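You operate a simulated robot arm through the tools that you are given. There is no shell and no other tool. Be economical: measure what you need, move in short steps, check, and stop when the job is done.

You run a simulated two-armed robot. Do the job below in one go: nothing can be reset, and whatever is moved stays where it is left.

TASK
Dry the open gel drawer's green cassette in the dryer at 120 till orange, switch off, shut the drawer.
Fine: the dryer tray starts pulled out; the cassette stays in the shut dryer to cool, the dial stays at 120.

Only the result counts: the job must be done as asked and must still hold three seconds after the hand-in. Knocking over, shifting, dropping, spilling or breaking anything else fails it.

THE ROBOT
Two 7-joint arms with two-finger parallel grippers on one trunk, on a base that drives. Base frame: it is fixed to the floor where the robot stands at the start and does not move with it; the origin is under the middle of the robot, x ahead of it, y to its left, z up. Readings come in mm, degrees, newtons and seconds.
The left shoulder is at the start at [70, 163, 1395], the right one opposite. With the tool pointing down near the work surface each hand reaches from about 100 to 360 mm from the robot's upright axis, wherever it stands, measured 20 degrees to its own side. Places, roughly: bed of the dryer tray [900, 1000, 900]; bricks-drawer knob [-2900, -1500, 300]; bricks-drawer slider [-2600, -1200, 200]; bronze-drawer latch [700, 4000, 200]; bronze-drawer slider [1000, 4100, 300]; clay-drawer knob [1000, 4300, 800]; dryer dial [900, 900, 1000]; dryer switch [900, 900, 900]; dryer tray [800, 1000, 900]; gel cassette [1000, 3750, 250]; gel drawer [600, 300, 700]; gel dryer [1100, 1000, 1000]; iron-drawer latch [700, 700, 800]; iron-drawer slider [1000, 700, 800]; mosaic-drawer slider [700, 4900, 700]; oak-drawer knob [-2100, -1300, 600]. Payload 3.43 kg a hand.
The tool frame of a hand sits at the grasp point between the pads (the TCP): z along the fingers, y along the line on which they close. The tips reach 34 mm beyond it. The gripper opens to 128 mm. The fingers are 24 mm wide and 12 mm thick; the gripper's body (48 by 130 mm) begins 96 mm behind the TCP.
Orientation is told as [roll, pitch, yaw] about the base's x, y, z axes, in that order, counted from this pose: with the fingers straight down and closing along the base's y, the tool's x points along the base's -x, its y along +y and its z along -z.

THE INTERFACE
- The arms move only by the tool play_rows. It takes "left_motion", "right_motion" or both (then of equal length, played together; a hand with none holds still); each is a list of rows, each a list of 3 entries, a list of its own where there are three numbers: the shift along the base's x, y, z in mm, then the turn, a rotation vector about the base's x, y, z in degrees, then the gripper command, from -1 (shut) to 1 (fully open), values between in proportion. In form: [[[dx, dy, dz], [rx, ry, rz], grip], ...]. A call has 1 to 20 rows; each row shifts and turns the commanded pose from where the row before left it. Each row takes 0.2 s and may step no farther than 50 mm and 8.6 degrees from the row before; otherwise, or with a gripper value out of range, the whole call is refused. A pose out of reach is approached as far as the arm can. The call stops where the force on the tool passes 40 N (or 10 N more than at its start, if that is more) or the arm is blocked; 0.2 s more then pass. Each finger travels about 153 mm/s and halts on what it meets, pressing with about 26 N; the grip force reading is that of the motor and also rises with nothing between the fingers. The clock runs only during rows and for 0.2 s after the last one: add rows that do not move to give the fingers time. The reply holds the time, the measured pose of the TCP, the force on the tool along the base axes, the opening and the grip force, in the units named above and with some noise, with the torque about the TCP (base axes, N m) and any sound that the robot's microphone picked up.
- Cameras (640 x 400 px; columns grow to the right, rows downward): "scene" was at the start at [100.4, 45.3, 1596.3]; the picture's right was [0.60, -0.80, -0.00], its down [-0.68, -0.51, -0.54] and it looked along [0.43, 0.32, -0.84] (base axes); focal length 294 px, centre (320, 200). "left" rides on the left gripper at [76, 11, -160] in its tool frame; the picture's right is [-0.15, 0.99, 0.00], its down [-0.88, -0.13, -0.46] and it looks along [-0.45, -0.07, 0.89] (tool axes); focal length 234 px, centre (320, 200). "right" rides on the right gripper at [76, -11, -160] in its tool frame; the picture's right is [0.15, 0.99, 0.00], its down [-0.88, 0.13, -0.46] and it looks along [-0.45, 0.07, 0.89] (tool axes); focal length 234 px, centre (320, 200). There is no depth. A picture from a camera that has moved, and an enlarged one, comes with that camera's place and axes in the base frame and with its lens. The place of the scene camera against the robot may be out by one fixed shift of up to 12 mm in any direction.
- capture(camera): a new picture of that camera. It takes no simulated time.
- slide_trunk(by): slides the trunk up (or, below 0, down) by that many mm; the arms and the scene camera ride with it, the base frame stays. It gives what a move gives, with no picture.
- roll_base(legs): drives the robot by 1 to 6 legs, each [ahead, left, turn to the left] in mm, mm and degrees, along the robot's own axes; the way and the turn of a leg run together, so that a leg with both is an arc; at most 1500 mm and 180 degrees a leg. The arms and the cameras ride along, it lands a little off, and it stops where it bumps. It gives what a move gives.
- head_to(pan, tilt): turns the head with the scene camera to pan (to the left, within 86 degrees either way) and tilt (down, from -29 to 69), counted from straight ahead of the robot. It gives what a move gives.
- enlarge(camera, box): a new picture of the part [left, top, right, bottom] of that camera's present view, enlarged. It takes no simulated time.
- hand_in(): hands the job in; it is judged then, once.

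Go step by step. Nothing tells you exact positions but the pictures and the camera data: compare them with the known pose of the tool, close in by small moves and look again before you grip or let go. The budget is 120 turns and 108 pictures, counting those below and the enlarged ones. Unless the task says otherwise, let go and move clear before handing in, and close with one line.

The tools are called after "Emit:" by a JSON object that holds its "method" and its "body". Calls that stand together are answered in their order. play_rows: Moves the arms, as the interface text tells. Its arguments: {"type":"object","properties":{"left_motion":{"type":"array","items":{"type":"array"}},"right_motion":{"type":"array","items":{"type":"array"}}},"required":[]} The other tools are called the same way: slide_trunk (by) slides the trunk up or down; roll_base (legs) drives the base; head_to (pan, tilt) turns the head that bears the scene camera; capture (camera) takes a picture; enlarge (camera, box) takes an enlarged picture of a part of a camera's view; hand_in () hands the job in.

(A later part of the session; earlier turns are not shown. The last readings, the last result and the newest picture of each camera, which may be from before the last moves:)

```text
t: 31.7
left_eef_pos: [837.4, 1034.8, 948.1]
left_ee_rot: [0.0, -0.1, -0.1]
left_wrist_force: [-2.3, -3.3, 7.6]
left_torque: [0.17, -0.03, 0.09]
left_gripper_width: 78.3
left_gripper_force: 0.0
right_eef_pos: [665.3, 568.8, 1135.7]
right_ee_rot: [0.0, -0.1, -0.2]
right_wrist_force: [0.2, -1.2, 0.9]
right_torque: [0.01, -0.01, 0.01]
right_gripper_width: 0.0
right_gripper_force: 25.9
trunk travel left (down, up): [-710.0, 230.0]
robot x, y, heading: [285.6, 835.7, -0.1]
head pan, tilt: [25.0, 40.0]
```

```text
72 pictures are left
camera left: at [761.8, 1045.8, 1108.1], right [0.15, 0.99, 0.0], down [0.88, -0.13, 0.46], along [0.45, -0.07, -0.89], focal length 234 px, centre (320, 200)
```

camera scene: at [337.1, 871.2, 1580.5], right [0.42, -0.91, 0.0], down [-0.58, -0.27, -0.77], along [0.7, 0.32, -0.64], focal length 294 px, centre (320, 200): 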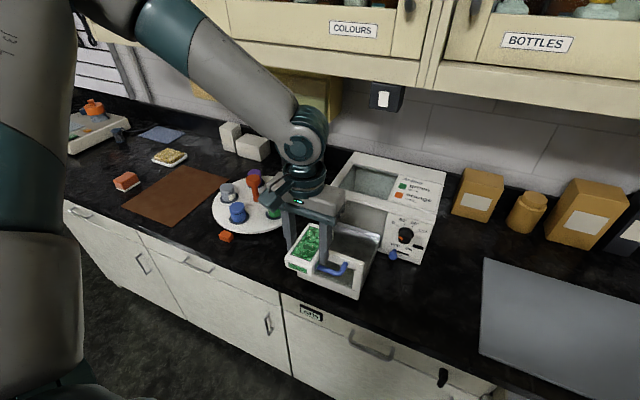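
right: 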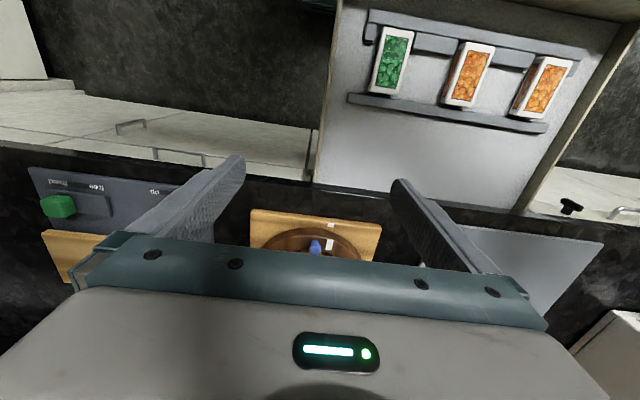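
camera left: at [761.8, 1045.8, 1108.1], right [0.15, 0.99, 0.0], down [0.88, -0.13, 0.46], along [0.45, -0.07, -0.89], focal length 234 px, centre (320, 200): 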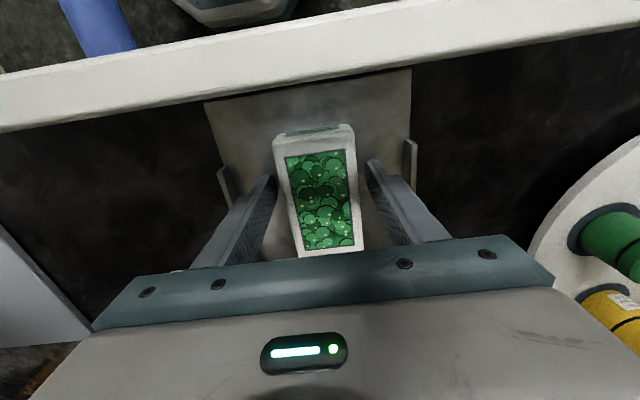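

Released cleanly. I'll rise straight up, then retreat toward the robot in front of the handle.

Emit:
{"method": "play_rows", "body": {"left_motion": [[[0, 0, 25], [0, 0, 0], 0.25], [[0, 0, 40], [0, 0, 0], 0.25], [[0, 0, 45], [0, 0, 0], 0.25], [[0, 0, 45], [0, 0, 0], 0.25], [[0, 0, 35], [0, 0, 0], 0.25], [[-45, 0, 0], [0, 0, 0], -1], [[-45, 0, 0], [0, 0, 0], -1], [[-45, 0, 0], [0, 0, 0], -1], [[-40, 0, 0], [0, 0, 0], -1], [[0, 0, 0], [0, 0, 0], -1]]}}

Emit:
{"method": "capture", "body": {"camera": "left"}}

Emit:
{"method": "enlarge", "body": {"camera": "scene", "box": [240, 140, 460, 320]}}

```text
t: 33.9
left_eef_pos: [667.4, 1034.7, 1139.0]
left_ee_rot: [-0.1, 0.1, -0.1]
left_wrist_force: [0.2, 0.8, 0.3]
left_torque: [0.0, -0.01, -0.01]
left_gripper_width: 0.1
left_gripper_force: 26.0
right_eef_pos: [668.5, 569.6, 1134.4]
right_ee_rot: [-0.1, 0.0, -0.1]
right_wrist_force: [0.3, -0.4, 0.3]
right_torque: [-0.01, 0.03, 0.01]
right_gripper_width: 0.2
right_gripper_force: 26.6
trunk travel left (down, up): [-710.0, 230.0]
robot x, y, heading: [283.7, 832.2, -0.1]
head pan, tilt: [25.0, 40.0]
```

```text
71 pictures are left
camera left: at [590.5, 1046.2, 1298.9], right [0.15, 0.99, 0.0], down [0.88, -0.13, 0.45], along [0.45, -0.07, -0.89], focal length 234 px, centre (320, 200)
```

left: 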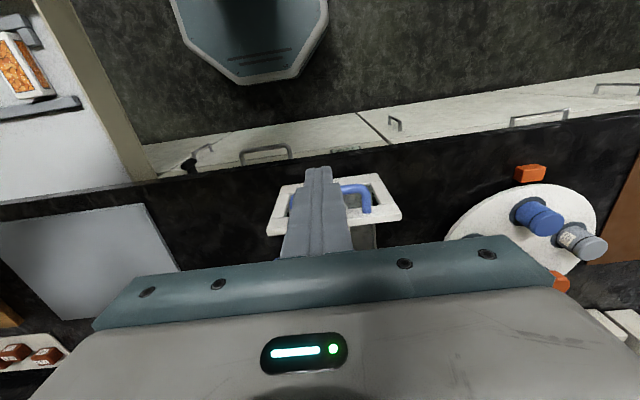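

```text
2.22 times, centred on (350, 230) of scene
camera zoom: at [409.8, 871.2, 1455.1], right [0.42, -0.91, 0.0], down [-0.58, -0.27, -0.77], along [0.69, 0.32, -0.64], focal length 654 px, centre (253, 133)
```

zoom: 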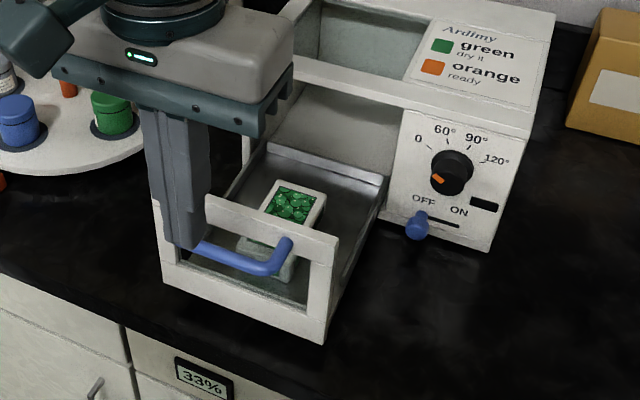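

Bar of the handle sits at about [708, 1032, 1031]. I'll lower the closed fingers in front of it and push the tray in.

Emit:
{"method": "play_rows", "body": {"left_motion": [[[0, 2, -45], [0, 0, 0], -1], [[0, 0, -45], [0, 0, 0], -1], [[0, 0, -8], [0, 0, 0], -1], [[0, 0, 0], [0, 0, 0], -1]]}}

Emit:
{"method": "capture", "body": {"camera": "left"}}

Emit:
{"method": "enlarge", "body": {"camera": "scene", "box": [240, 140, 460, 320]}}

```text
t: 34.9
left_eef_pos: [666.3, 1036.4, 1040.3]
left_ee_rot: [0.0, 0.0, -0.2]
left_wrist_force: [0.6, -0.4, 0.0]
left_torque: [0.01, 0.01, -0.02]
left_gripper_width: 0.0
left_gripper_force: 26.1
right_eef_pos: [666.6, 569.4, 1134.4]
right_ee_rot: [0.0, 0.0, -0.1]
right_wrist_force: [0.1, 0.5, 0.1]
right_torque: [0.03, 0.02, 0.01]
right_gripper_width: 0.0
right_gripper_force: 25.9
trunk travel left (down, up): [-710.0, 230.0]
robot x, y, heading: [285.3, 827.6, -0.2]
head pan, tilt: [25.0, 40.0]
```

```text
69 pictures are left
camera left: at [590.4, 1048.1, 1200.1], right [0.15, 0.99, 0.0], down [0.88, -0.13, 0.46], along [0.45, -0.07, -0.89], focal length 234 px, centre (320, 200)
```

left: 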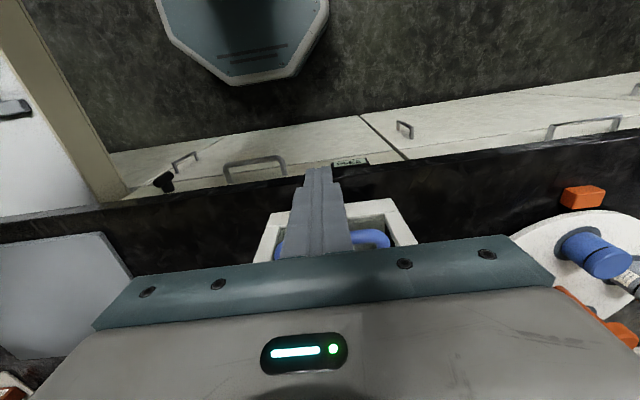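

```text
2.22 times, centred on (350, 230) of scene
camera zoom: at [408.9, 871.2, 1455.2], right [0.42, -0.91, 0.0], down [-0.58, -0.27, -0.77], along [0.69, 0.32, -0.64], focal length 654 px, centre (253, 133)
```

zoom: 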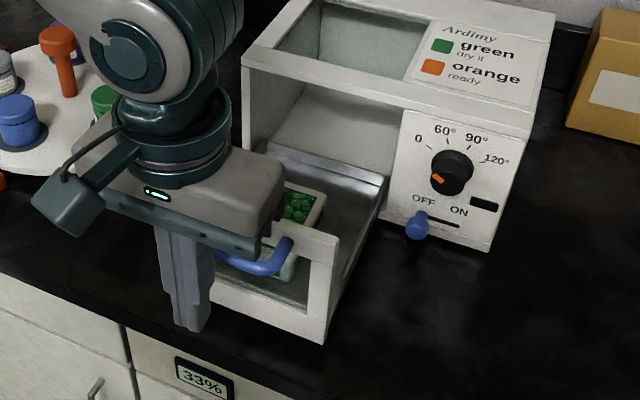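

Fingers are in front of the handle. Pushing in.

Emit:
{"method": "play_rows", "body": {"left_motion": [[[15, 0, 0], [0, 0, 0], -1], [[15, 0, 0], [0, 0, 0], -1], [[15, 0, 0], [0, 0, 0], -1], [[15, 0, 0], [0, 0, 0], -1], [[15, 0, 0], [0, 0, 0], -1], [[15, 0, 0], [0, 0, 0], -1], [[15, 0, 0], [0, 0, 0], -1], [[15, 0, 0], [0, 0, 0], -1]]}}

Emit:
{"method": "enlarge", "body": {"camera": "scene", "box": [240, 140, 460, 320]}}

```text
t: 36.7
left_eef_pos: [785.1, 1037.2, 1039.0]
left_ee_rot: [-0.1, 0.1, -0.1]
left_wrist_force: [0.1, -0.5, -0.1]
left_torque: [-0.03, 0.02, -0.03]
left_gripper_width: 0.2
left_gripper_force: 26.2
right_eef_pos: [668.0, 569.3, 1134.5]
right_ee_rot: [-0.1, 0.1, 0.0]
right_wrist_force: [0.7, -0.6, -0.4]
right_torque: [0.0, 0.03, 0.0]
right_gripper_width: 0.0
right_gripper_force: 26.2
trunk travel left (down, up): [-710.0, 230.0]
robot x, y, heading: [287.2, 830.3, -0.4]
head pan, tilt: [25.0, 40.0]
```

```text
2.22 times, centred on (350, 230) of scene
camera zoom: at [409.2, 871.3, 1455.2], right [0.42, -0.91, 0.0], down [-0.58, -0.27, -0.77], along [0.69, 0.32, -0.64], focal length 654 px, centre (253, 133)
```

zoom: 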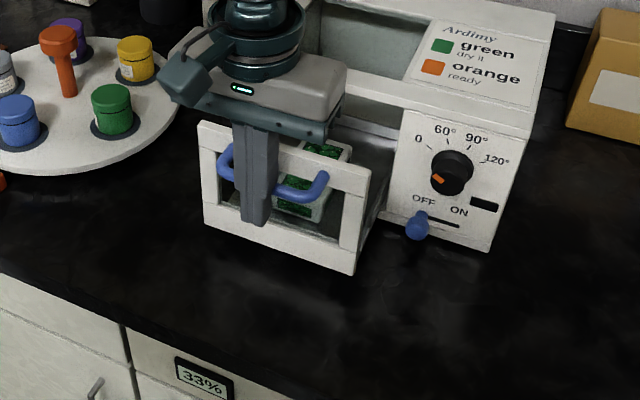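

It slides freely. I'll keep pushing until it is home.

Emit:
{"method": "play_rows", "body": {"left_motion": [[[12, 0, 0], [0, 0, 0], -1], [[12, 0, 0], [0, 0, 0], -1], [[12, 0, 0], [0, 0, 0], -1], [[10, 0, 0], [0, 0, 0], -1], [[10, 0, 0], [0, 0, 0], -1], [[10, 0, 0], [0, 0, 0], -1], [[10, 0, 0], [0, 0, 0], -1], [[10, 0, 0], [0, 0, 0], -1]]}}

Emit:
{"method": "enlarge", "body": {"camera": "scene", "box": [240, 140, 460, 320]}}

```text
t: 38.5
left_eef_pos: [871.0, 1036.0, 1038.7]
left_ee_rot: [-0.1, 0.0, -0.1]
left_wrist_force: [-0.7, 0.2, 0.1]
left_torque: [0.03, 0.02, -0.01]
left_gripper_width: 0.2
left_gripper_force: 26.0
right_eef_pos: [666.9, 569.8, 1135.1]
right_ee_rot: [0.0, -0.1, -0.2]
right_wrist_force: [-0.4, 0.2, 0.1]
right_torque: [-0.01, 0.01, -0.03]
right_gripper_width: 0.0
right_gripper_force: 25.7
trunk travel left (down, up): [-710.0, 230.0]
robot x, y, heading: [284.6, 830.3, 0.0]
head pan, tilt: [25.0, 40.0]
```

```text
2.22 times, centred on (350, 230) of scene
camera zoom: at [409.2, 871.2, 1455.2], right [0.42, -0.91, 0.0], down [-0.58, -0.27, -0.77], along [0.69, 0.32, -0.64], focal length 654 px, centre (253, 133)
```

zoom: 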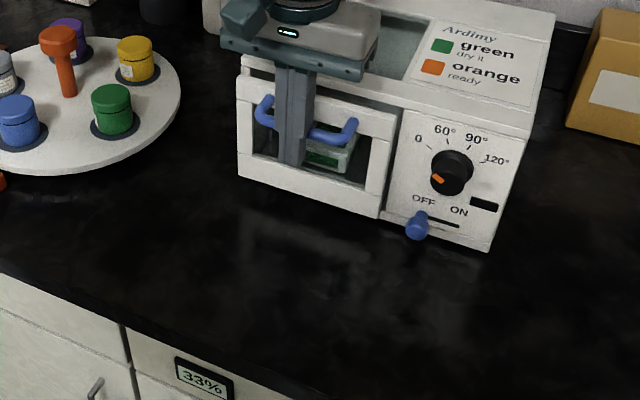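

Emit:
{"method": "play_rows", "body": {"left_motion": [[[5, 0, 0], [0, 0, 0], -1], [[5, 0, 0], [0, 0, 0], -1], [[5, 0, 0], [0, 0, 0], -1], [[5, 0, 0], [0, 0, 0], -1]]}}

Emit:
{"method": "enlarge", "body": {"camera": "scene", "box": [300, 140, 420, 240]}}

```text
t: 39.5
left_eef_pos: [877.8, 1036.0, 1039.1]
left_ee_rot: [0.1, 1.0, -0.1]
left_wrist_force: [-21.5, 0.4, 9.8]
left_torque: [0.0, -0.01, 0.03]
left_gripper_width: 0.0
left_gripper_force: 25.8
right_eef_pos: [663.0, 569.6, 1136.6]
right_ee_rot: [0.0, -0.1, 0.0]
right_wrist_force: [0.7, 0.2, 0.0]
right_torque: [0.0, 0.02, 0.0]
right_gripper_width: 0.0
right_gripper_force: 26.2
trunk travel left (down, up): [-710.0, 230.0]
robot x, y, heading: [285.0, 831.1, -0.1]
head pan, tilt: [25.0, 40.0]
stopped in row 4 (left hand): the force on the tool passed its limit at 43 N (the readings are from after the stop); the commanded pose is now the measured one
```

```text
4.00 times, centred on (360, 190) of scene
camera zoom: at [405.0, 871.0, 1455.8], right [0.42, -0.91, 0.0], down [-0.58, -0.27, -0.77], along [0.7, 0.32, -0.64], focal length 1176 px, centre (160, 240)
```

zoom: 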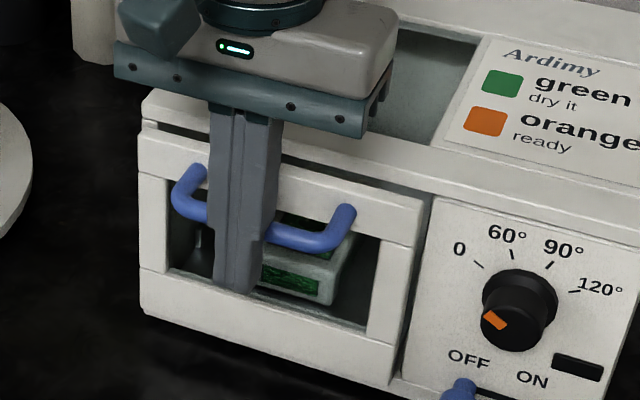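

The tray is fully home (hard stop at 43 N). Now the dial: I'll withdraw the left hand and then set up the right hand to grasp the knob horizontally.

Emit:
{"method": "play_rows", "body": {"left_motion": [[[-45, 0, 0], [0, 0, 0], -1], [[-45, 0, 0], [0, 0, 0], -1], [[-45, 0, 0], [0, 0, 0], -1], [[-45, 0, 10], [0, 0, 0], -1], [[-45, 0, 20], [0, 0, 0], -1], [[-30, 10, 35], [0, 0, 0], -1], [[0, 20, 40], [0, 0, 0], -1], [[0, 0, 40], [0, 0, 0], -1]]}}

Emit:
{"method": "roll_base", "body": {"legs": [[-80, 0, 0], [0, 180, 0]]}}

Emit:
{"method": "head_to", "body": {"pan": -8, "tilt": 38}}

Emit:
{"method": "capture", "body": {"camera": "scene"}}

Emit:
{"method": "capture", "body": {"camera": "right"}}

```text
t: 41.2
left_eef_pos: [640.0, 1066.2, 1190.2]
left_ee_rot: [0.1, 0.8, -0.1]
left_wrist_force: [0.2, -0.1, -0.1]
left_torque: [0.0, 0.01, 0.02]
left_gripper_width: 0.1
left_gripper_force: 26.3
left hand out of reach, approached as far as the arm can: row 6
right_eef_pos: [664.9, 568.6, 1135.9]
right_ee_rot: [0.1, -0.1, -0.1]
right_wrist_force: [0.8, -0.6, 0.6]
right_torque: [0.04, 0.01, 0.0]
right_gripper_width: 0.0
right_gripper_force: 26.0
trunk travel left (down, up): [-710.0, 230.0]
robot x, y, heading: [285.2, 832.2, -0.2]
head pan, tilt: [25.0, 40.0]
```

```text
t: 43.4
left_eef_pos: [560.5, 1244.1, 1190.3]
left_ee_rot: [0.1, 0.7, -0.1]
left_wrist_force: [0.6, 0.4, -0.1]
left_torque: [0.01, -0.02, 0.02]
left_gripper_width: 0.0
left_gripper_force: 25.8
right_eef_pos: [588.8, 747.3, 1134.2]
right_ee_rot: [0.1, 0.0, 0.0]
right_wrist_force: [0.3, 0.0, 0.1]
right_torque: [0.02, -0.02, 0.03]
right_gripper_width: 0.0
right_gripper_force: 26.2
trunk travel left (down, up): [-710.0, 230.0]
robot x, y, heading: [210.1, 1013.9, -0.2]
head pan, tilt: [25.0, 40.0]
```

```text
t: 44.4
left_eef_pos: [561.8, 1244.7, 1189.8]
left_ee_rot: [0.1, 0.8, -0.1]
left_wrist_force: [-0.8, 0.1, -0.3]
left_torque: [-0.01, 0.01, 0.0]
left_gripper_width: 0.3
left_gripper_force: 26.3
right_eef_pos: [587.2, 746.4, 1134.8]
right_ee_rot: [0.1, 0.0, -0.1]
right_wrist_force: [0.2, 0.1, 1.0]
right_torque: [0.01, 0.01, 0.0]
right_gripper_width: 0.1
right_gripper_force: 25.8
trunk travel left (down, up): [-710.0, 230.0]
robot x, y, heading: [206.9, 1013.2, 0.1]
head pan, tilt: [-8.0, 38.0]
```

```text
64 pictures are left
camera scene: at [337.3, 1001.3, 1458.2], right [-0.14, -0.99, 0.0], down [-0.61, 0.09, -0.79], along [0.78, -0.11, -0.62], focal length 294 px, centre (320, 200)
```

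scene: 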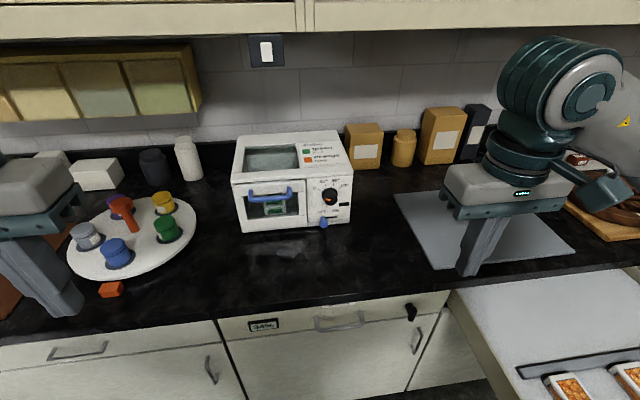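

```text
63 pictures are left
camera right: at [511.8, 736.1, 1294.1], right [-0.15, 0.99, 0.0], down [0.88, 0.13, 0.46], along [0.45, 0.07, -0.89], focal length 234 px, centre (320, 200)
```

right: 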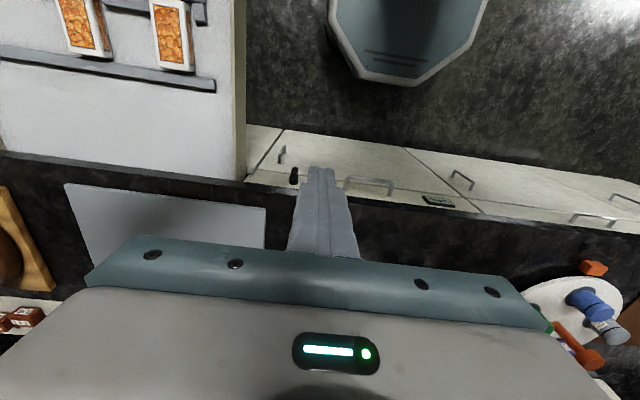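

Emit:
{"method": "enlarge", "body": {"camera": "scene", "box": [290, 150, 370, 240]}}

```text
4.44 times, centred on (330, 195) of scene
camera zoom: at [337.3, 1001.3, 1458.2], right [-0.14, -0.99, 0.0], down [-0.61, 0.09, -0.79], along [0.78, -0.11, -0.62], focal length 1307 px, centre (276, 222)
```

zoom: 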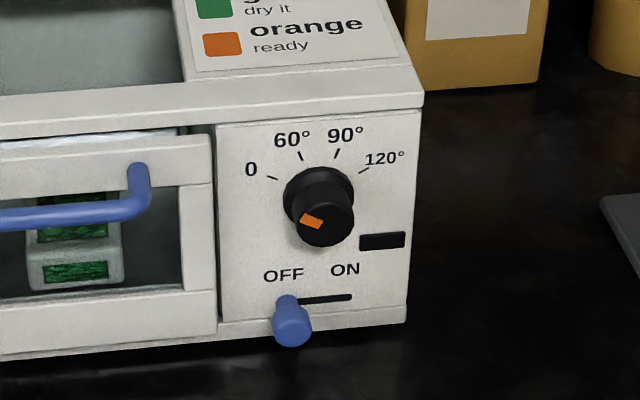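

The dial points at 0, and the ticks at about −60/−20/+20/+60° are 0/60/90/120, so it needs ~120° clockwise; the knob is near [923, 890, 999]. I'll turn the right hand to point forward with its camera on the left side.

Emit:
{"method": "play_rows", "body": {"right_motion": [[[8, 8, 0], [4.62, -4.62, -4.62], -1], [[8, 8, 0], [4.62, -4.62, -4.62], -1], [[8, 8, 0], [4.62, -4.62, -4.62], -1], [[8, 8, 0], [4.62, -4.62, -4.62], -1], [[8, 8, 0], [4.62, -4.62, -4.62], -1], [[8, 8, 0], [4.62, -4.62, -4.62], -1], [[8, 8, 0], [4.62, -4.62, -4.62], -1], [[8, 8, 0], [4.62, -4.62, -4.62], -1], [[8, 8, 0], [4.62, -4.62, -4.62], -1], [[8, 8, 0], [4.62, -4.62, -4.62], -1], [[8, 8, 0], [4.62, -4.62, -4.62], -1], [[8, 8, 0], [4.62, -4.62, -4.62], -1], [[8, 8, 0], [4.62, -4.62, -4.62], -1], [[8, 8, 0], [4.62, -4.62, -4.62], -1], [[8, 8, 0], [4.62, -4.62, -4.62], -1]]}}

Emit:
{"method": "capture", "body": {"camera": "right"}}

Emit:
{"method": "capture", "body": {"camera": "scene"}}

```text
t: 47.6
left_eef_pos: [561.7, 1245.6, 1190.4]
left_ee_rot: [0.1, 0.8, 0.0]
left_wrist_force: [-0.4, -0.4, 0.9]
left_torque: [-0.03, 0.0, 0.01]
left_gripper_width: 0.1
left_gripper_force: 25.9
right_eef_pos: [814.8, 807.6, 1170.6]
right_ee_rot: [77.1, -10.1, -77.2]
right_wrist_force: [-0.8, -0.6, -0.2]
right_torque: [0.03, 0.03, 0.01]
right_gripper_width: 0.0
right_gripper_force: 25.3
right hand out of reach, approached as far as the arm can: row 3, 4, 5, 6, 7, 8, 9, 10, 11, 12, 13, 14, 15
trunk travel left (down, up): [-710.0, 230.0]
robot x, y, heading: [210.6, 1008.7, -0.1]
head pan, tilt: [-8.0, 38.0]
```

```text
61 pictures are left
camera right: at [643.9, 848.7, 1180.7], right [0.15, 0.35, 0.92], down [-0.22, -0.9, 0.38], along [0.96, -0.26, -0.05], focal length 234 px, centre (320, 200)
```

right: 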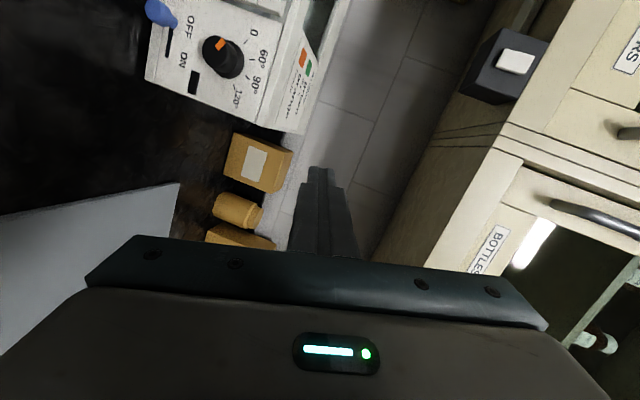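

```text
60 pictures are left
camera scene: at [337.3, 1001.9, 1458.2], right [-0.14, -0.99, 0.0], down [-0.61, 0.09, -0.79], along [0.78, -0.11, -0.62], focal length 294 px, centre (320, 200)
```

scene: 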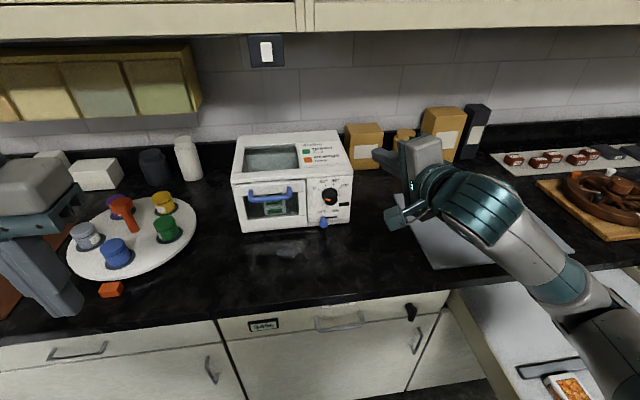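

The arm's limited closeness carried the hand forward; the rest of the turn should complete as the commanded pose moves forward.

Emit:
{"method": "play_rows", "body": {"right_motion": [[[45, 5, 0], [0, 0, 0], -1], [[45, 5, 0], [0, 0, 0], -1], [[0, 0, -30], [0, 0, 0], -1], [[0, 0, -30], [0, 0, 0], -1], [[0, 0, 0], [0, 0, 0], -1]]}}

Emit:
{"method": "capture", "body": {"camera": "right"}}

```text
t: 48.8
left_eef_pos: [560.8, 1245.0, 1189.5]
left_ee_rot: [0.0, 0.8, 0.1]
left_wrist_force: [0.2, -0.2, 0.4]
left_torque: [-0.01, 0.04, -0.02]
left_gripper_width: 0.0
left_gripper_force: 26.2
right_eef_pos: [906.6, 815.6, 1170.6]
right_ee_rot: [77.0, -10.2, -77.1]
right_wrist_force: [0.3, -0.1, -0.8]
right_torque: [-0.01, 0.02, -0.04]
right_gripper_width: 0.0
right_gripper_force: 26.5
right hand out of reach, approached as far as the arm can: row 3, 4
trunk travel left (down, up): [-710.0, 230.0]
robot x, y, heading: [207.4, 1007.8, 0.0]
head pan, tilt: [-8.0, 38.0]
```

```text
59 pictures are left
camera right: at [734.4, 857.2, 1181.8], right [0.15, 0.35, 0.92], down [-0.22, -0.9, 0.38], along [0.96, -0.26, -0.06], focal length 234 px, centre (320, 200)
```

right: 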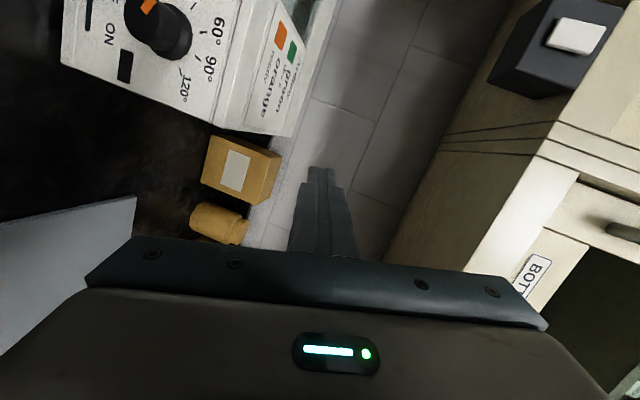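

Emit:
{"method": "play_rows", "body": {"right_motion": [[[-35, 20, 0], [0, 0, 0], -1], [[-35, 20, 0], [0, 0, 0], -1], [[0, 20, 0], [3.7, -3.9, -3.8], 0], [[0, 14, 0], [3.7, -3.9, -3.8], 0], [[0, 0, 0], [3.7, -3.9, -3.8], 0]]}}

Emit:
{"method": "capture", "body": {"camera": "right"}}

```text
t: 50.0
left_eef_pos: [561.4, 1246.4, 1188.4]
left_ee_rot: [0.1, 0.9, 0.0]
left_wrist_force: [0.6, -0.7, 0.3]
left_torque: [-0.02, 0.0, -0.04]
left_gripper_width: 0.2
left_gripper_force: 25.7
right_eef_pos: [842.9, 803.2, 1161.8]
right_ee_rot: [76.9, -10.1, -77.1]
right_wrist_force: [0.2, 0.2, 0.1]
right_torque: [-0.03, 0.01, 0.04]
right_gripper_width: 64.2
right_gripper_force: 0.0
right hand out of reach, approached as far as the arm can: row 1, 2, 3, 4, 5
trunk travel left (down, up): [-710.0, 230.0]
robot x, y, heading: [209.3, 1008.7, 0.1]
head pan, tilt: [-8.0, 38.0]
```

```text
58 pictures are left
camera right: at [671.8, 844.1, 1173.4], right [0.15, 0.35, 0.92], down [-0.22, -0.9, 0.38], along [0.96, -0.26, -0.06], focal length 234 px, centre (320, 200)
```

right: 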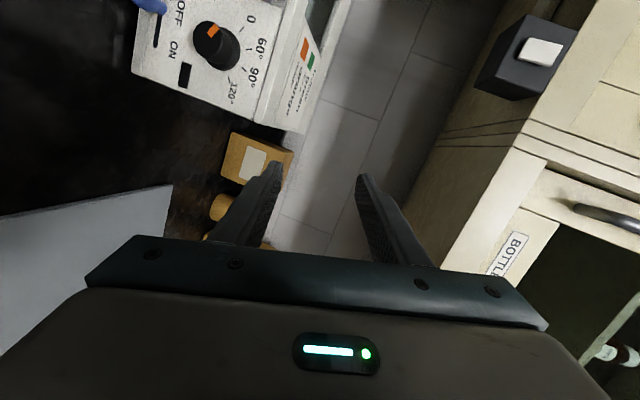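

That orientation runs into a wrist limit. Better: pinch the knob with fingers pitched 45° forward-down, and turn by rolling about x in two shorter strokes. I'll unwind the hand to that pose.

Emit:
{"method": "play_rows", "body": {"right_motion": [[[-4, 0, 0], [-4.83, 4.83, 4.83], 0], [[-4, 0, 0], [-4.83, 4.83, 4.83], 0], [[-4, 0, 0], [-4.83, 4.83, 4.83], 0], [[-4, 0, 0], [-4.83, 4.83, 4.83], 0], [[-4, 0, 0], [-4.83, 4.83, 4.83], 0], [[-4, 0, 0], [-4.83, 4.83, 4.83], 0], [[-4, 0, 0], [-4.83, 4.83, 4.83], 0], [[-4, 0, 0], [-4.83, 4.83, 4.83], 0], [[-4, 0, 0], [-4.83, 4.83, 4.83], 0], [[-4, 0, 0], [-4.83, 4.83, 4.83], 0], [[-4, 0, 0], [-4.83, 4.83, 4.83], 0], [[-4, 0, 0], [-4.83, 4.83, 4.83], 0], [[0, 0, 0], [0, -7.5, 0], 0], [[0, 0, 0], [0, -7.5, 0], 0], [[0, 0, 0], [0, -7.5, 0], 0], [[0, 0, 0], [0, -7.5, 0], 0], [[0, 0, 0], [0, -7.5, 0], 0], [[0, 0, 0], [0, -7.5, 0], 0]]}}

Emit:
{"method": "capture", "body": {"camera": "right"}}

Emit:
{"method": "capture", "body": {"camera": "scene"}}

```text
t: 53.8
left_eef_pos: [561.1, 1245.7, 1189.5]
left_ee_rot: [0.2, 0.7, 0.0]
left_wrist_force: [0.2, -0.6, 0.2]
left_torque: [0.0, 0.0, 0.0]
left_gripper_width: 0.0
left_gripper_force: 26.2
right_eef_pos: [794.9, 804.9, 1162.6]
right_ee_rot: [-0.6, -44.8, 0.1]
right_wrist_force: [0.0, 0.4, 0.4]
right_torque: [0.01, 0.0, -0.01]
right_gripper_width: 64.2
right_gripper_force: 0.1
trunk travel left (down, up): [-710.0, 230.0]
robot x, y, heading: [208.0, 1007.9, -0.2]
head pan, tilt: [-8.0, 38.0]
```

```text
57 pictures are left
camera right: at [629.0, 793.6, 1222.2], right [-0.1, 0.99, -0.11], down [0.31, 0.14, 0.94], along [0.95, 0.06, -0.32], focal length 234 px, centre (320, 200)
```

right: 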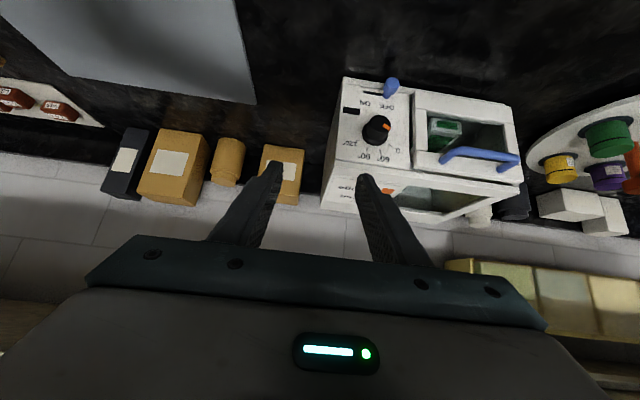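

```text
56 pictures are left
camera scene: at [336.9, 1001.5, 1458.3], right [-0.14, -0.99, 0.0], down [-0.61, 0.09, -0.79], along [0.78, -0.11, -0.62], focal length 294 px, centre (320, 200)
```

scene: 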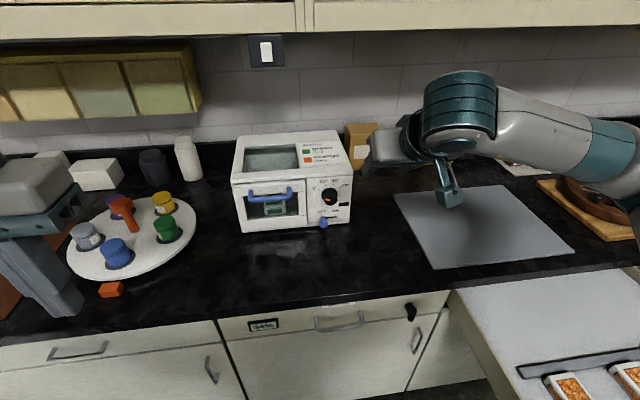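

The pose works; from this camera the knob is at about [923, 886, 999]. I'll lean the hand −30° about x and move to a pre-grasp spot up-left of the knob.

Emit:
{"method": "play_rows", "body": {"right_motion": [[[10, 28, 0], [-7.5, 0, 0], 0.05], [[10, 28, 0], [-7.5, 0, 0], 0.05], [[10, 28, 0], [-7.5, 0, 0], 0.05], [[10, 25, -10], [-7.5, 0, 0], 0.05], [[10, 0, -35], [0, 0, 0], 0.05], [[10, 0, -35], [0, 0, 0], 0.05], [[0, 0, -30], [0, 0, 0], 0.05], [[0, 0, 0], [0, 0, 0], 0.05]]}}

Emit:
{"method": "capture", "body": {"camera": "right"}}

Emit:
{"method": "enlarge", "body": {"camera": "scene", "box": [230, 100, 430, 250]}}

```text
t: 55.6
left_eef_pos: [560.6, 1245.6, 1190.6]
left_ee_rot: [0.1, 0.7, -0.1]
left_wrist_force: [0.1, 0.2, 0.3]
left_torque: [0.0, 0.01, -0.03]
left_gripper_width: 0.0
left_gripper_force: 26.2
right_eef_pos: [856.1, 914.9, 1050.8]
right_ee_rot: [-39.6, -37.4, 26.3]
right_wrist_force: [0.0, 1.4, -0.2]
right_torque: [0.02, 0.0, -0.03]
right_gripper_width: 67.4
right_gripper_force: 0.0
trunk travel left (down, up): [-710.0, 230.0]
robot x, y, heading: [208.7, 1008.8, 0.1]
head pan, tilt: [-8.0, 38.0]
```

```text
55 pictures are left
camera right: at [690.1, 935.5, 1106.9], right [-0.1, 0.8, -0.59], down [0.31, 0.59, 0.75], along [0.95, -0.11, -0.31], focal length 234 px, centre (320, 200)
```

right: 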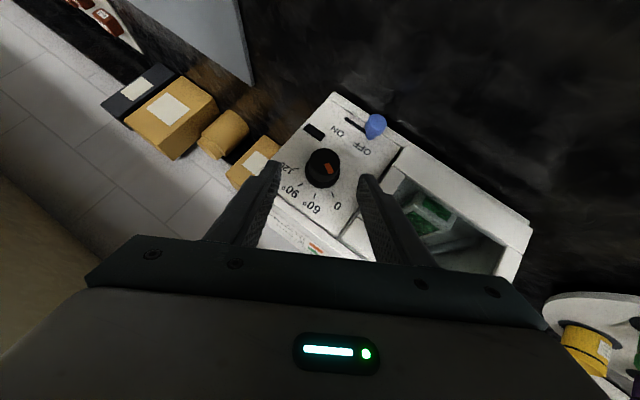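

```text
2.67 times, centred on (330, 175) of scene
camera zoom: at [336.9, 1001.2, 1458.3], right [-0.14, -0.99, 0.0], down [-0.61, 0.09, -0.79], along [0.78, -0.11, -0.62], focal length 784 px, centre (293, 267)
```

zoom: 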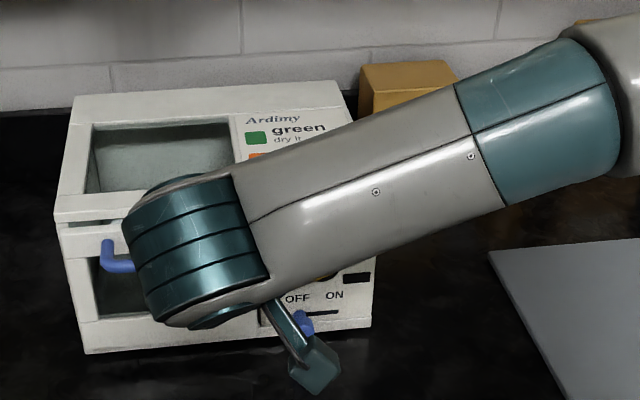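

The knob is centred between the fingers in the hand's view. Approaching along the finger direction.

Emit:
{"method": "play_rows", "body": {"right_motion": [[[12, -6, -11], [0, 0, 0], 0.05], [[12, -6, -11], [0, 0, 0], 0.05], [[8, -3, -8], [0, 0, 0], 0.05], [[6, -3, -6], [0, 0, 0], 0.05], [[0, 0, 0], [0, 0, 0], 0.05]]}}

Emit:
{"method": "capture", "body": {"camera": "right"}}

```text
t: 56.8
left_eef_pos: [562.9, 1246.5, 1189.0]
left_ee_rot: [0.1, 0.8, -0.2]
left_wrist_force: [0.1, -0.3, 0.3]
left_torque: [-0.01, -0.01, -0.02]
left_gripper_width: 0.0
left_gripper_force: 26.3
right_eef_pos: [894.1, 895.3, 1015.5]
right_ee_rot: [-39.6, -37.3, 26.3]
right_wrist_force: [1.0, -1.0, 0.4]
right_torque: [-0.02, 0.05, -0.01]
right_gripper_width: 67.3
right_gripper_force: 0.0
trunk travel left (down, up): [-710.0, 230.0]
robot x, y, heading: [207.3, 1008.8, -0.1]
head pan, tilt: [-8.0, 38.0]
```

```text
53 pictures are left
camera right: at [728.0, 916.1, 1072.5], right [-0.1, 0.8, -0.59], down [0.31, 0.59, 0.75], along [0.95, -0.11, -0.31], focal length 234 px, centre (320, 200)
```

right: 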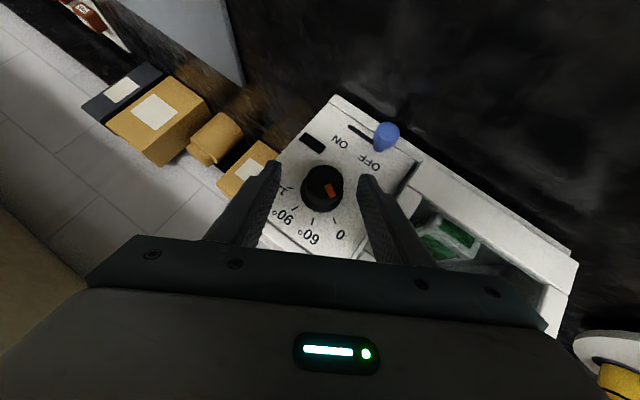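

Emit:
{"method": "play_rows", "body": {"right_motion": [[[4, -1, -2], [0, 0, 0], 0.05], [[0, 0, 0], [0, 0, 0], -0.3], [[0, 0, 0], [0, 0, 0], -0.9], [[0, 0, 0], [0, 0, 0], -0.9]]}}

Emit:
{"method": "capture", "body": {"camera": "right"}}

```text
t: 57.8
left_eef_pos: [563.2, 1247.6, 1188.4]
left_ee_rot: [0.0, 0.8, 0.0]
left_wrist_force: [-0.4, 0.1, -0.6]
left_torque: [0.02, -0.01, 0.02]
left_gripper_width: 0.2
left_gripper_force: 26.2
right_eef_pos: [897.6, 898.4, 1012.3]
right_ee_rot: [-39.5, -37.3, 26.5]
right_wrist_force: [-0.2, 14.7, -11.7]
right_torque: [0.31, 0.17, 1.01]
right_gripper_width: 32.9
right_gripper_force: 44.8
trunk travel left (down, up): [-710.0, 230.0]
robot x, y, heading: [207.3, 1013.0, 0.3]
head pan, tilt: [-8.0, 38.0]
```

```text
52 pictures are left
camera right: at [732.4, 918.5, 1069.8], right [-0.1, 0.8, -0.59], down [0.31, 0.59, 0.75], along [0.95, -0.1, -0.31], focal length 234 px, centre (320, 200)
```

right: 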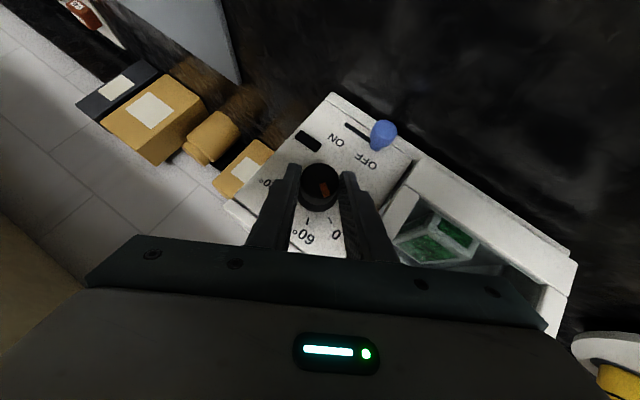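

Gripped on the 33 mm knob with a small sideways load. I'll relieve it and turn +60° clockwise about the knob's axis.

Emit:
{"method": "play_rows", "body": {"right_motion": [[[0, 3, -2], [0, 0, 0], -0.9], [[0, -1.88, 0.92], [7.5, 0, 0], -0.9], [[0, -1.98, 0.67], [7.5, 0, 0], -0.9], [[0, -2.05, 0.41], [7.5, 0, 0], -0.9], [[0, -2.09, 0.14], [7.5, 0, 0], -0.9], [[0, -2.09, -0.14], [7.5, 0, 0], -0.9], [[0, -2.05, -0.41], [7.5, 0, 0], -0.9], [[0, -1.98, -0.67], [7.5, 0, 0], -0.9], [[0, -1.88, -0.92], [7.5, 0, 0], -0.9], [[0, 0, 0], [0, 0, 0], -0.9]]}}

Emit:
{"method": "capture", "body": {"camera": "right"}}

```text
t: 60.0
left_eef_pos: [561.9, 1244.4, 1191.2]
left_ee_rot: [0.1, 0.8, -0.1]
left_wrist_force: [-0.4, -0.1, -0.3]
left_torque: [0.04, -0.03, 0.0]
left_gripper_width: 0.0
left_gripper_force: 26.2
right_eef_pos: [898.5, 880.1, 1013.8]
right_ee_rot: [38.5, -37.5, -26.4]
right_wrist_force: [12.9, -7.1, 14.6]
right_torque: [-0.02, -0.54, -0.25]
right_gripper_width: 33.0
right_gripper_force: 44.7
trunk travel left (down, up): [-710.0, 230.0]
robot x, y, heading: [209.8, 1011.2, -0.2]
head pan, tilt: [-8.0, 38.0]
```

```text
51 pictures are left
camera right: at [731.8, 840.4, 1059.2], right [-0.1, 0.91, 0.4], down [0.31, -0.36, 0.88], along [0.95, 0.21, -0.24], focal length 234 px, centre (320, 200)
```

right: 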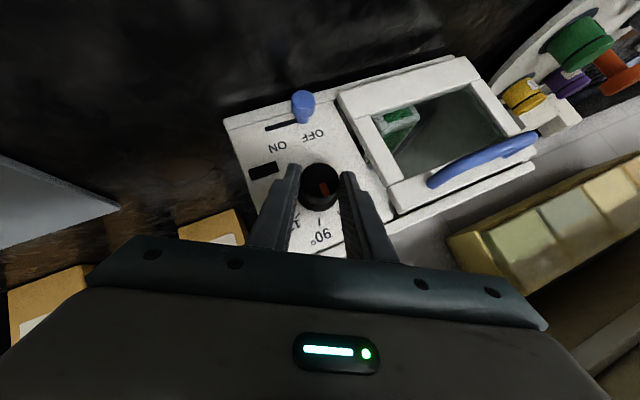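

The dial turned with the hand (halfway). The arm is comfortable, so I'll continue another 30° on the same grip.

Emit:
{"method": "play_rows", "body": {"right_motion": [[[0, -1.74, -1.17], [7.5, 0, 0], -0.9], [[0, -1.57, -1.38], [7.5, 0, 0], -0.9], [[0, -1.38, -1.57], [7.5, 0, 0], -0.9], [[0, -1.17, -1.74], [7.5, 0, 0], -0.9], [[0, 0, 0], [0, 0, 0], -0.9]]}}

Emit:
{"method": "capture", "body": {"camera": "right"}}

Emit:
{"method": "enlarge", "body": {"camera": "scene", "box": [230, 100, 430, 250]}}

```text
t: 61.2
left_eef_pos: [562.4, 1243.2, 1191.3]
left_ee_rot: [0.2, 0.9, 0.0]
left_wrist_force: [0.1, -0.2, -0.3]
left_torque: [-0.01, 0.01, 0.01]
left_gripper_width: 0.2
left_gripper_force: 25.6
right_eef_pos: [897.8, 871.3, 1005.8]
right_ee_rot: [67.2, -20.6, -40.6]
right_wrist_force: [13.8, -18.1, 9.8]
right_torque: [-0.01, -0.43, -0.54]
right_gripper_width: 32.7
right_gripper_force: 45.2
trunk travel left (down, up): [-710.0, 230.0]
robot x, y, heading: [207.1, 1011.6, -0.2]
head pan, tilt: [-8.0, 38.0]
```

```text
50 pictures are left
camera right: at [732.0, 814.4, 1027.0], right [-0.1, 0.59, 0.8], down [0.31, -0.75, 0.59], along [0.95, 0.3, -0.11], focal length 234 px, centre (320, 200)
```

right: 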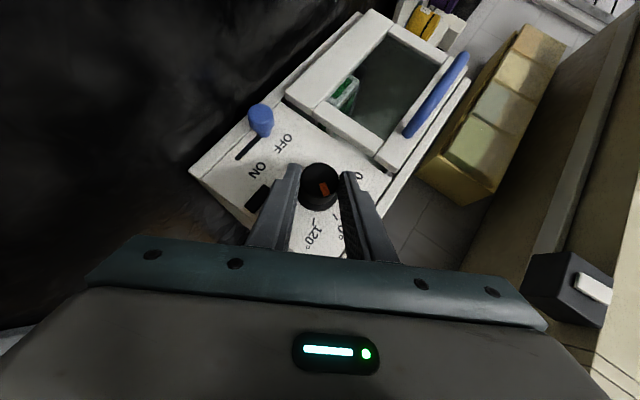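

```text
2.67 times, centred on (330, 175) of scene
camera zoom: at [338.1, 998.9, 1458.1], right [-0.14, -0.99, 0.0], down [-0.61, 0.09, -0.79], along [0.78, -0.11, -0.62], focal length 784 px, centre (293, 267)
```

zoom: 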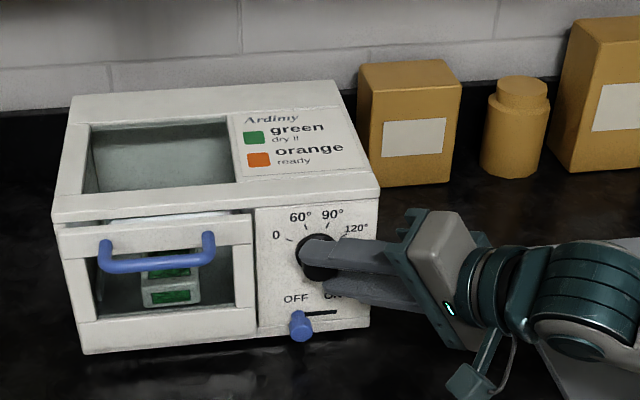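

Still gripping firmly, and the 120 tick is about 30° short of the pointer, as expected. I'll turn the final 30°.

Emit:
{"method": "play_rows", "body": {"right_motion": [[[1, -2, 1], [0, 0, 0], -0.9], [[0, -0.92, -1.88], [7.5, 0, 0], -0.9], [[0, -0.67, -1.98], [7.5, 0, 0], -0.9], [[0, -0.41, -2.05], [7.5, 0, 0], -0.9], [[0, -0.14, -2.09], [7.5, 0, 0], -0.9], [[0, 0, 0], [0, 0, 0], -0.9]]}}

Emit:
{"method": "capture", "body": {"camera": "right"}}

Emit:
{"method": "enlarge", "body": {"camera": "scene", "box": [290, 150, 370, 240]}}

```text
t: 62.6
left_eef_pos: [563.2, 1244.7, 1188.8]
left_ee_rot: [0.2, 0.9, -0.1]
left_wrist_force: [0.9, -0.3, 0.0]
left_torque: [0.0, 0.01, 0.02]
left_gripper_width: 0.0
left_gripper_force: 25.7
right_eef_pos: [897.9, 870.6, 996.6]
right_ee_rot: [89.4, 0.2, -44.6]
right_wrist_force: [2.0, -13.7, -2.5]
right_torque: [-1.13, -0.04, -0.65]
right_gripper_width: 33.0
right_gripper_force: 45.1
trunk travel left (down, up): [-710.0, 230.0]
robot x, y, heading: [206.5, 1012.1, 0.0]
head pan, tilt: [-8.0, 38.0]
```

```text
48 pictures are left
camera right: at [732.1, 808.7, 986.5], right [-0.1, 0.11, 0.99], down [0.31, -0.94, 0.13], along [0.95, 0.32, 0.06], focal length 234 px, centre (320, 200)
```

right: 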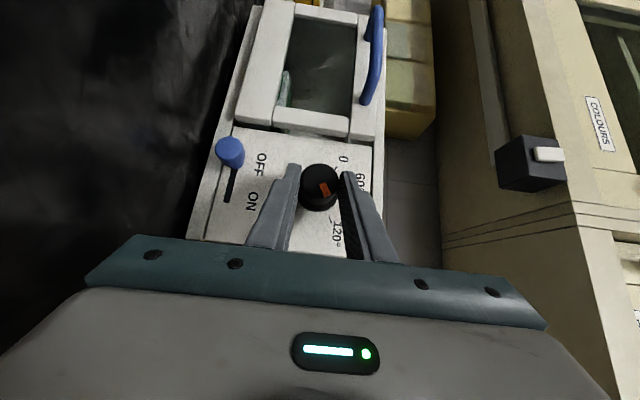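

```text
4.44 times, centred on (330, 195) of scene
camera zoom: at [338.0, 999.4, 1458.0], right [-0.14, -0.99, 0.0], down [-0.61, 0.09, -0.79], along [0.78, -0.11, -0.62], focal length 1307 px, centre (276, 222)
```

zoom: 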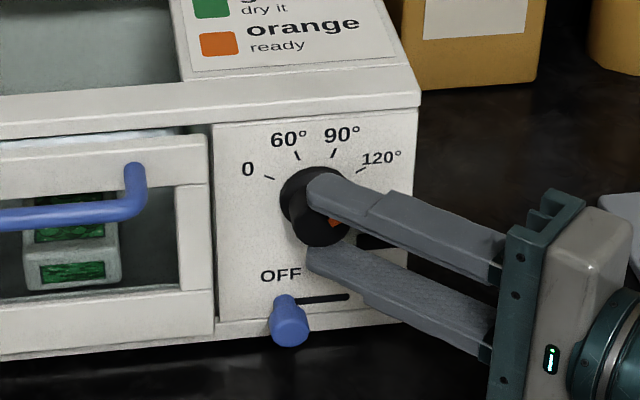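

The torque suggests it reached its stop near 120. I'll release, retreat along the finger line and check.

Emit:
{"method": "play_rows", "body": {"right_motion": [[[0, 0, 0], [0, 0, 0], -0.2], [[0, 0, 0], [0, 0, 0], 0.05], [[-15, -15, 0], [0, 0, 0], 0.05], [[-30, -30, 0], [0, 0, 0], 0.05], [[-30, -30, 20], [0, 0, 0], 0.05], [[0, 0, 0], [0, 0, 0], 0.05]]}}

Emit:
{"method": "enlarge", "body": {"camera": "scene", "box": [290, 150, 370, 240]}}

Emit:
{"method": "enlarge", "body": {"camera": "right", "box": [180, 80, 400, 240]}}

```text
t: 64.0
left_eef_pos: [562.8, 1246.6, 1188.7]
left_ee_rot: [-0.1, 0.7, 0.0]
left_wrist_force: [0.5, 0.9, 0.1]
left_torque: [-0.01, 0.08, -0.03]
left_gripper_width: 0.1
left_gripper_force: 26.4
right_eef_pos: [824.2, 796.5, 1018.1]
right_ee_rot: [89.4, 0.0, -44.4]
right_wrist_force: [1.3, 0.6, -0.5]
right_torque: [-0.01, 0.0, 0.0]
right_gripper_width: 67.4
right_gripper_force: 0.0
trunk travel left (down, up): [-710.0, 230.0]
robot x, y, heading: [206.2, 1009.8, -0.2]
head pan, tilt: [-8.0, 38.0]
```

```text
4.44 times, centred on (330, 195) of scene
camera zoom: at [338.3, 1002.7, 1458.1], right [-0.14, -0.99, 0.0], down [-0.61, 0.09, -0.79], along [0.78, -0.11, -0.62], focal length 1307 px, centre (276, 222)
```

zoom: 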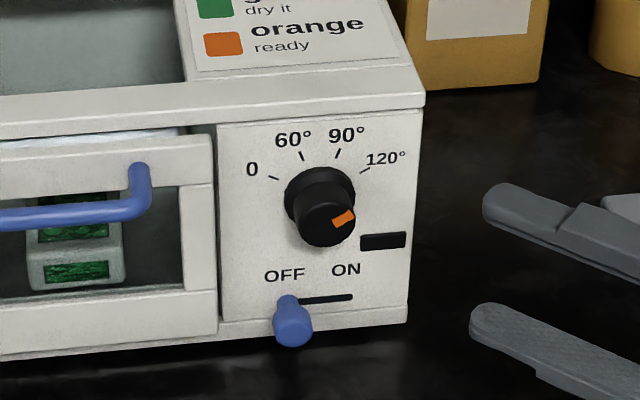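

```text
2.50 times, centred on (290, 160) of right
camera zoom: at [658.1, 734.5, 1008.7], right [-0.1, 0.11, 0.99], down [0.31, -0.94, 0.14], along [0.95, 0.32, 0.06], focal length 585 px, centre (395, 300)
```

zoom: 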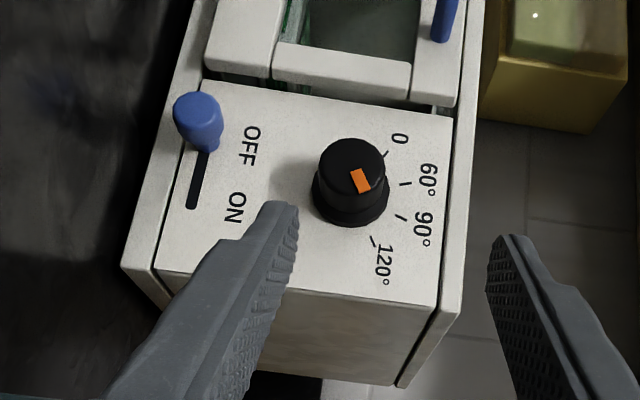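

Emit:
{"method": "enlarge", "body": {"camera": "scene", "box": [315, 172, 351, 208]}}

Emit:
{"method": "enlarge", "body": {"camera": "right", "box": [270, 115, 360, 190]}}

```text
11.11 times, centred on (333, 190) of scene
camera zoom: at [338.3, 1002.7, 1458.1], right [-0.14, -0.99, 0.0], down [-0.61, 0.09, -0.79], along [0.78, -0.11, -0.62], focal length 3268 px, centre (176, 311)
```

zoom: 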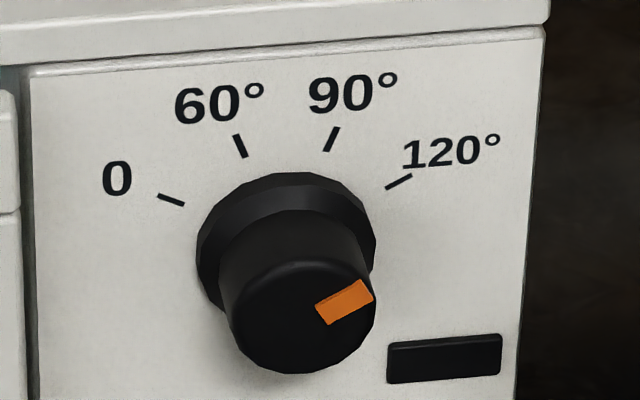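

```text
5.33 times, centred on (315, 152) of right
camera zoom: at [658.1, 734.5, 1008.7], right [-0.1, 0.11, 0.99], down [0.31, -0.94, 0.14], along [0.95, 0.32, 0.06], focal length 1249 px, centre (347, 453)
```

zoom: 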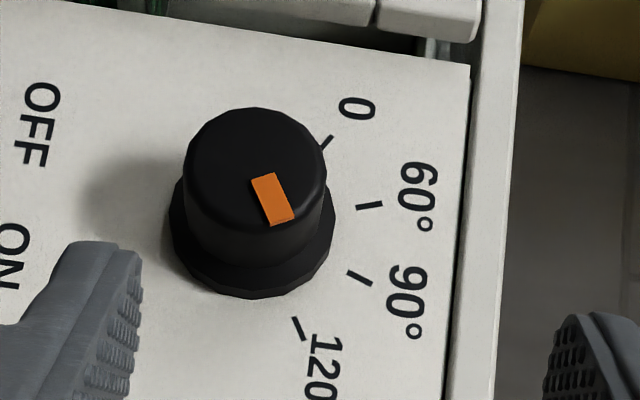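

The pointer is parallel to the 120 tick in both views, so the dial is set. Next is the lever (slot at z≈919, from y≈902 to 865); I'll unwind the right hand to no lean, fingers shut, and bring it to the lever's left side.

Emit:
{"method": "play_rows", "body": {"right_motion": [[[-10, 0, 8], [-7.5, 0, 0], -1], [[0, 5, 8], [-7.5, 0, 0], -1], [[0, 5, 8], [-7.5, 0, 0], -1], [[0, 5, 8], [-7.5, 0, 0], -1], [[0, 5, 8], [-7.5, 0, 0], -1], [[0, 5, 0], [-7.5, 0, 0], -1], [[0, 10, 0], [-7.5, 0, 0], -1], [[0, 15, 0], [-7.5, 0, 0], -1], [[0, 20, 0], [-7.5, 0, 0], -1], [[0, 20, 0], [-7.5, 0, 0], -1], [[0, 20, 0], [-7.5, 0, 0], -1], [[0, 22, 0], [-7.5, 0, 0], -1], [[0, 0, 0], [0, 0, 0], -1]]}}

Emit:
{"method": "capture", "body": {"camera": "right"}}

```text
t: 66.8
left_eef_pos: [562.3, 1244.1, 1189.3]
left_ee_rot: [0.1, 0.7, -0.1]
left_wrist_force: [-0.5, -0.1, 0.1]
left_torque: [0.02, -0.03, -0.04]
left_gripper_width: 0.0
left_gripper_force: 25.7
right_eef_pos: [813.7, 928.0, 1058.3]
right_ee_rot: [-0.8, -44.7, 0.0]
right_wrist_force: [-0.2, 0.1, 0.3]
right_torque: [0.03, 0.03, 0.03]
right_gripper_width: 0.1
right_gripper_force: 25.6
trunk travel left (down, up): [-710.0, 230.0]
robot x, y, heading: [206.1, 1013.9, -0.1]
head pan, tilt: [-8.0, 38.0]
```

```text
42 pictures are left
camera right: at [647.8, 916.6, 1118.4], right [-0.1, 0.99, -0.11], down [0.31, 0.14, 0.94], along [0.95, 0.06, -0.32], focal length 234 px, centre (320, 200)
```

right: 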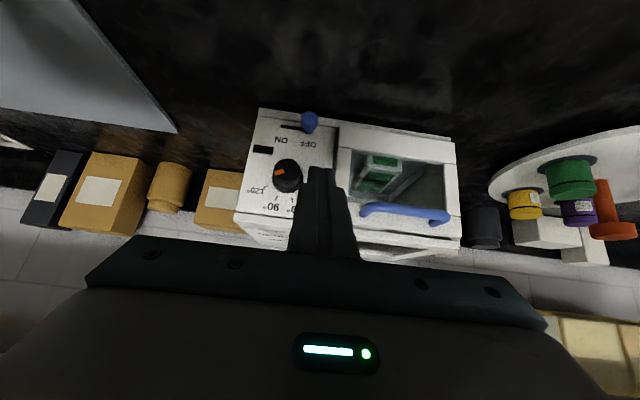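

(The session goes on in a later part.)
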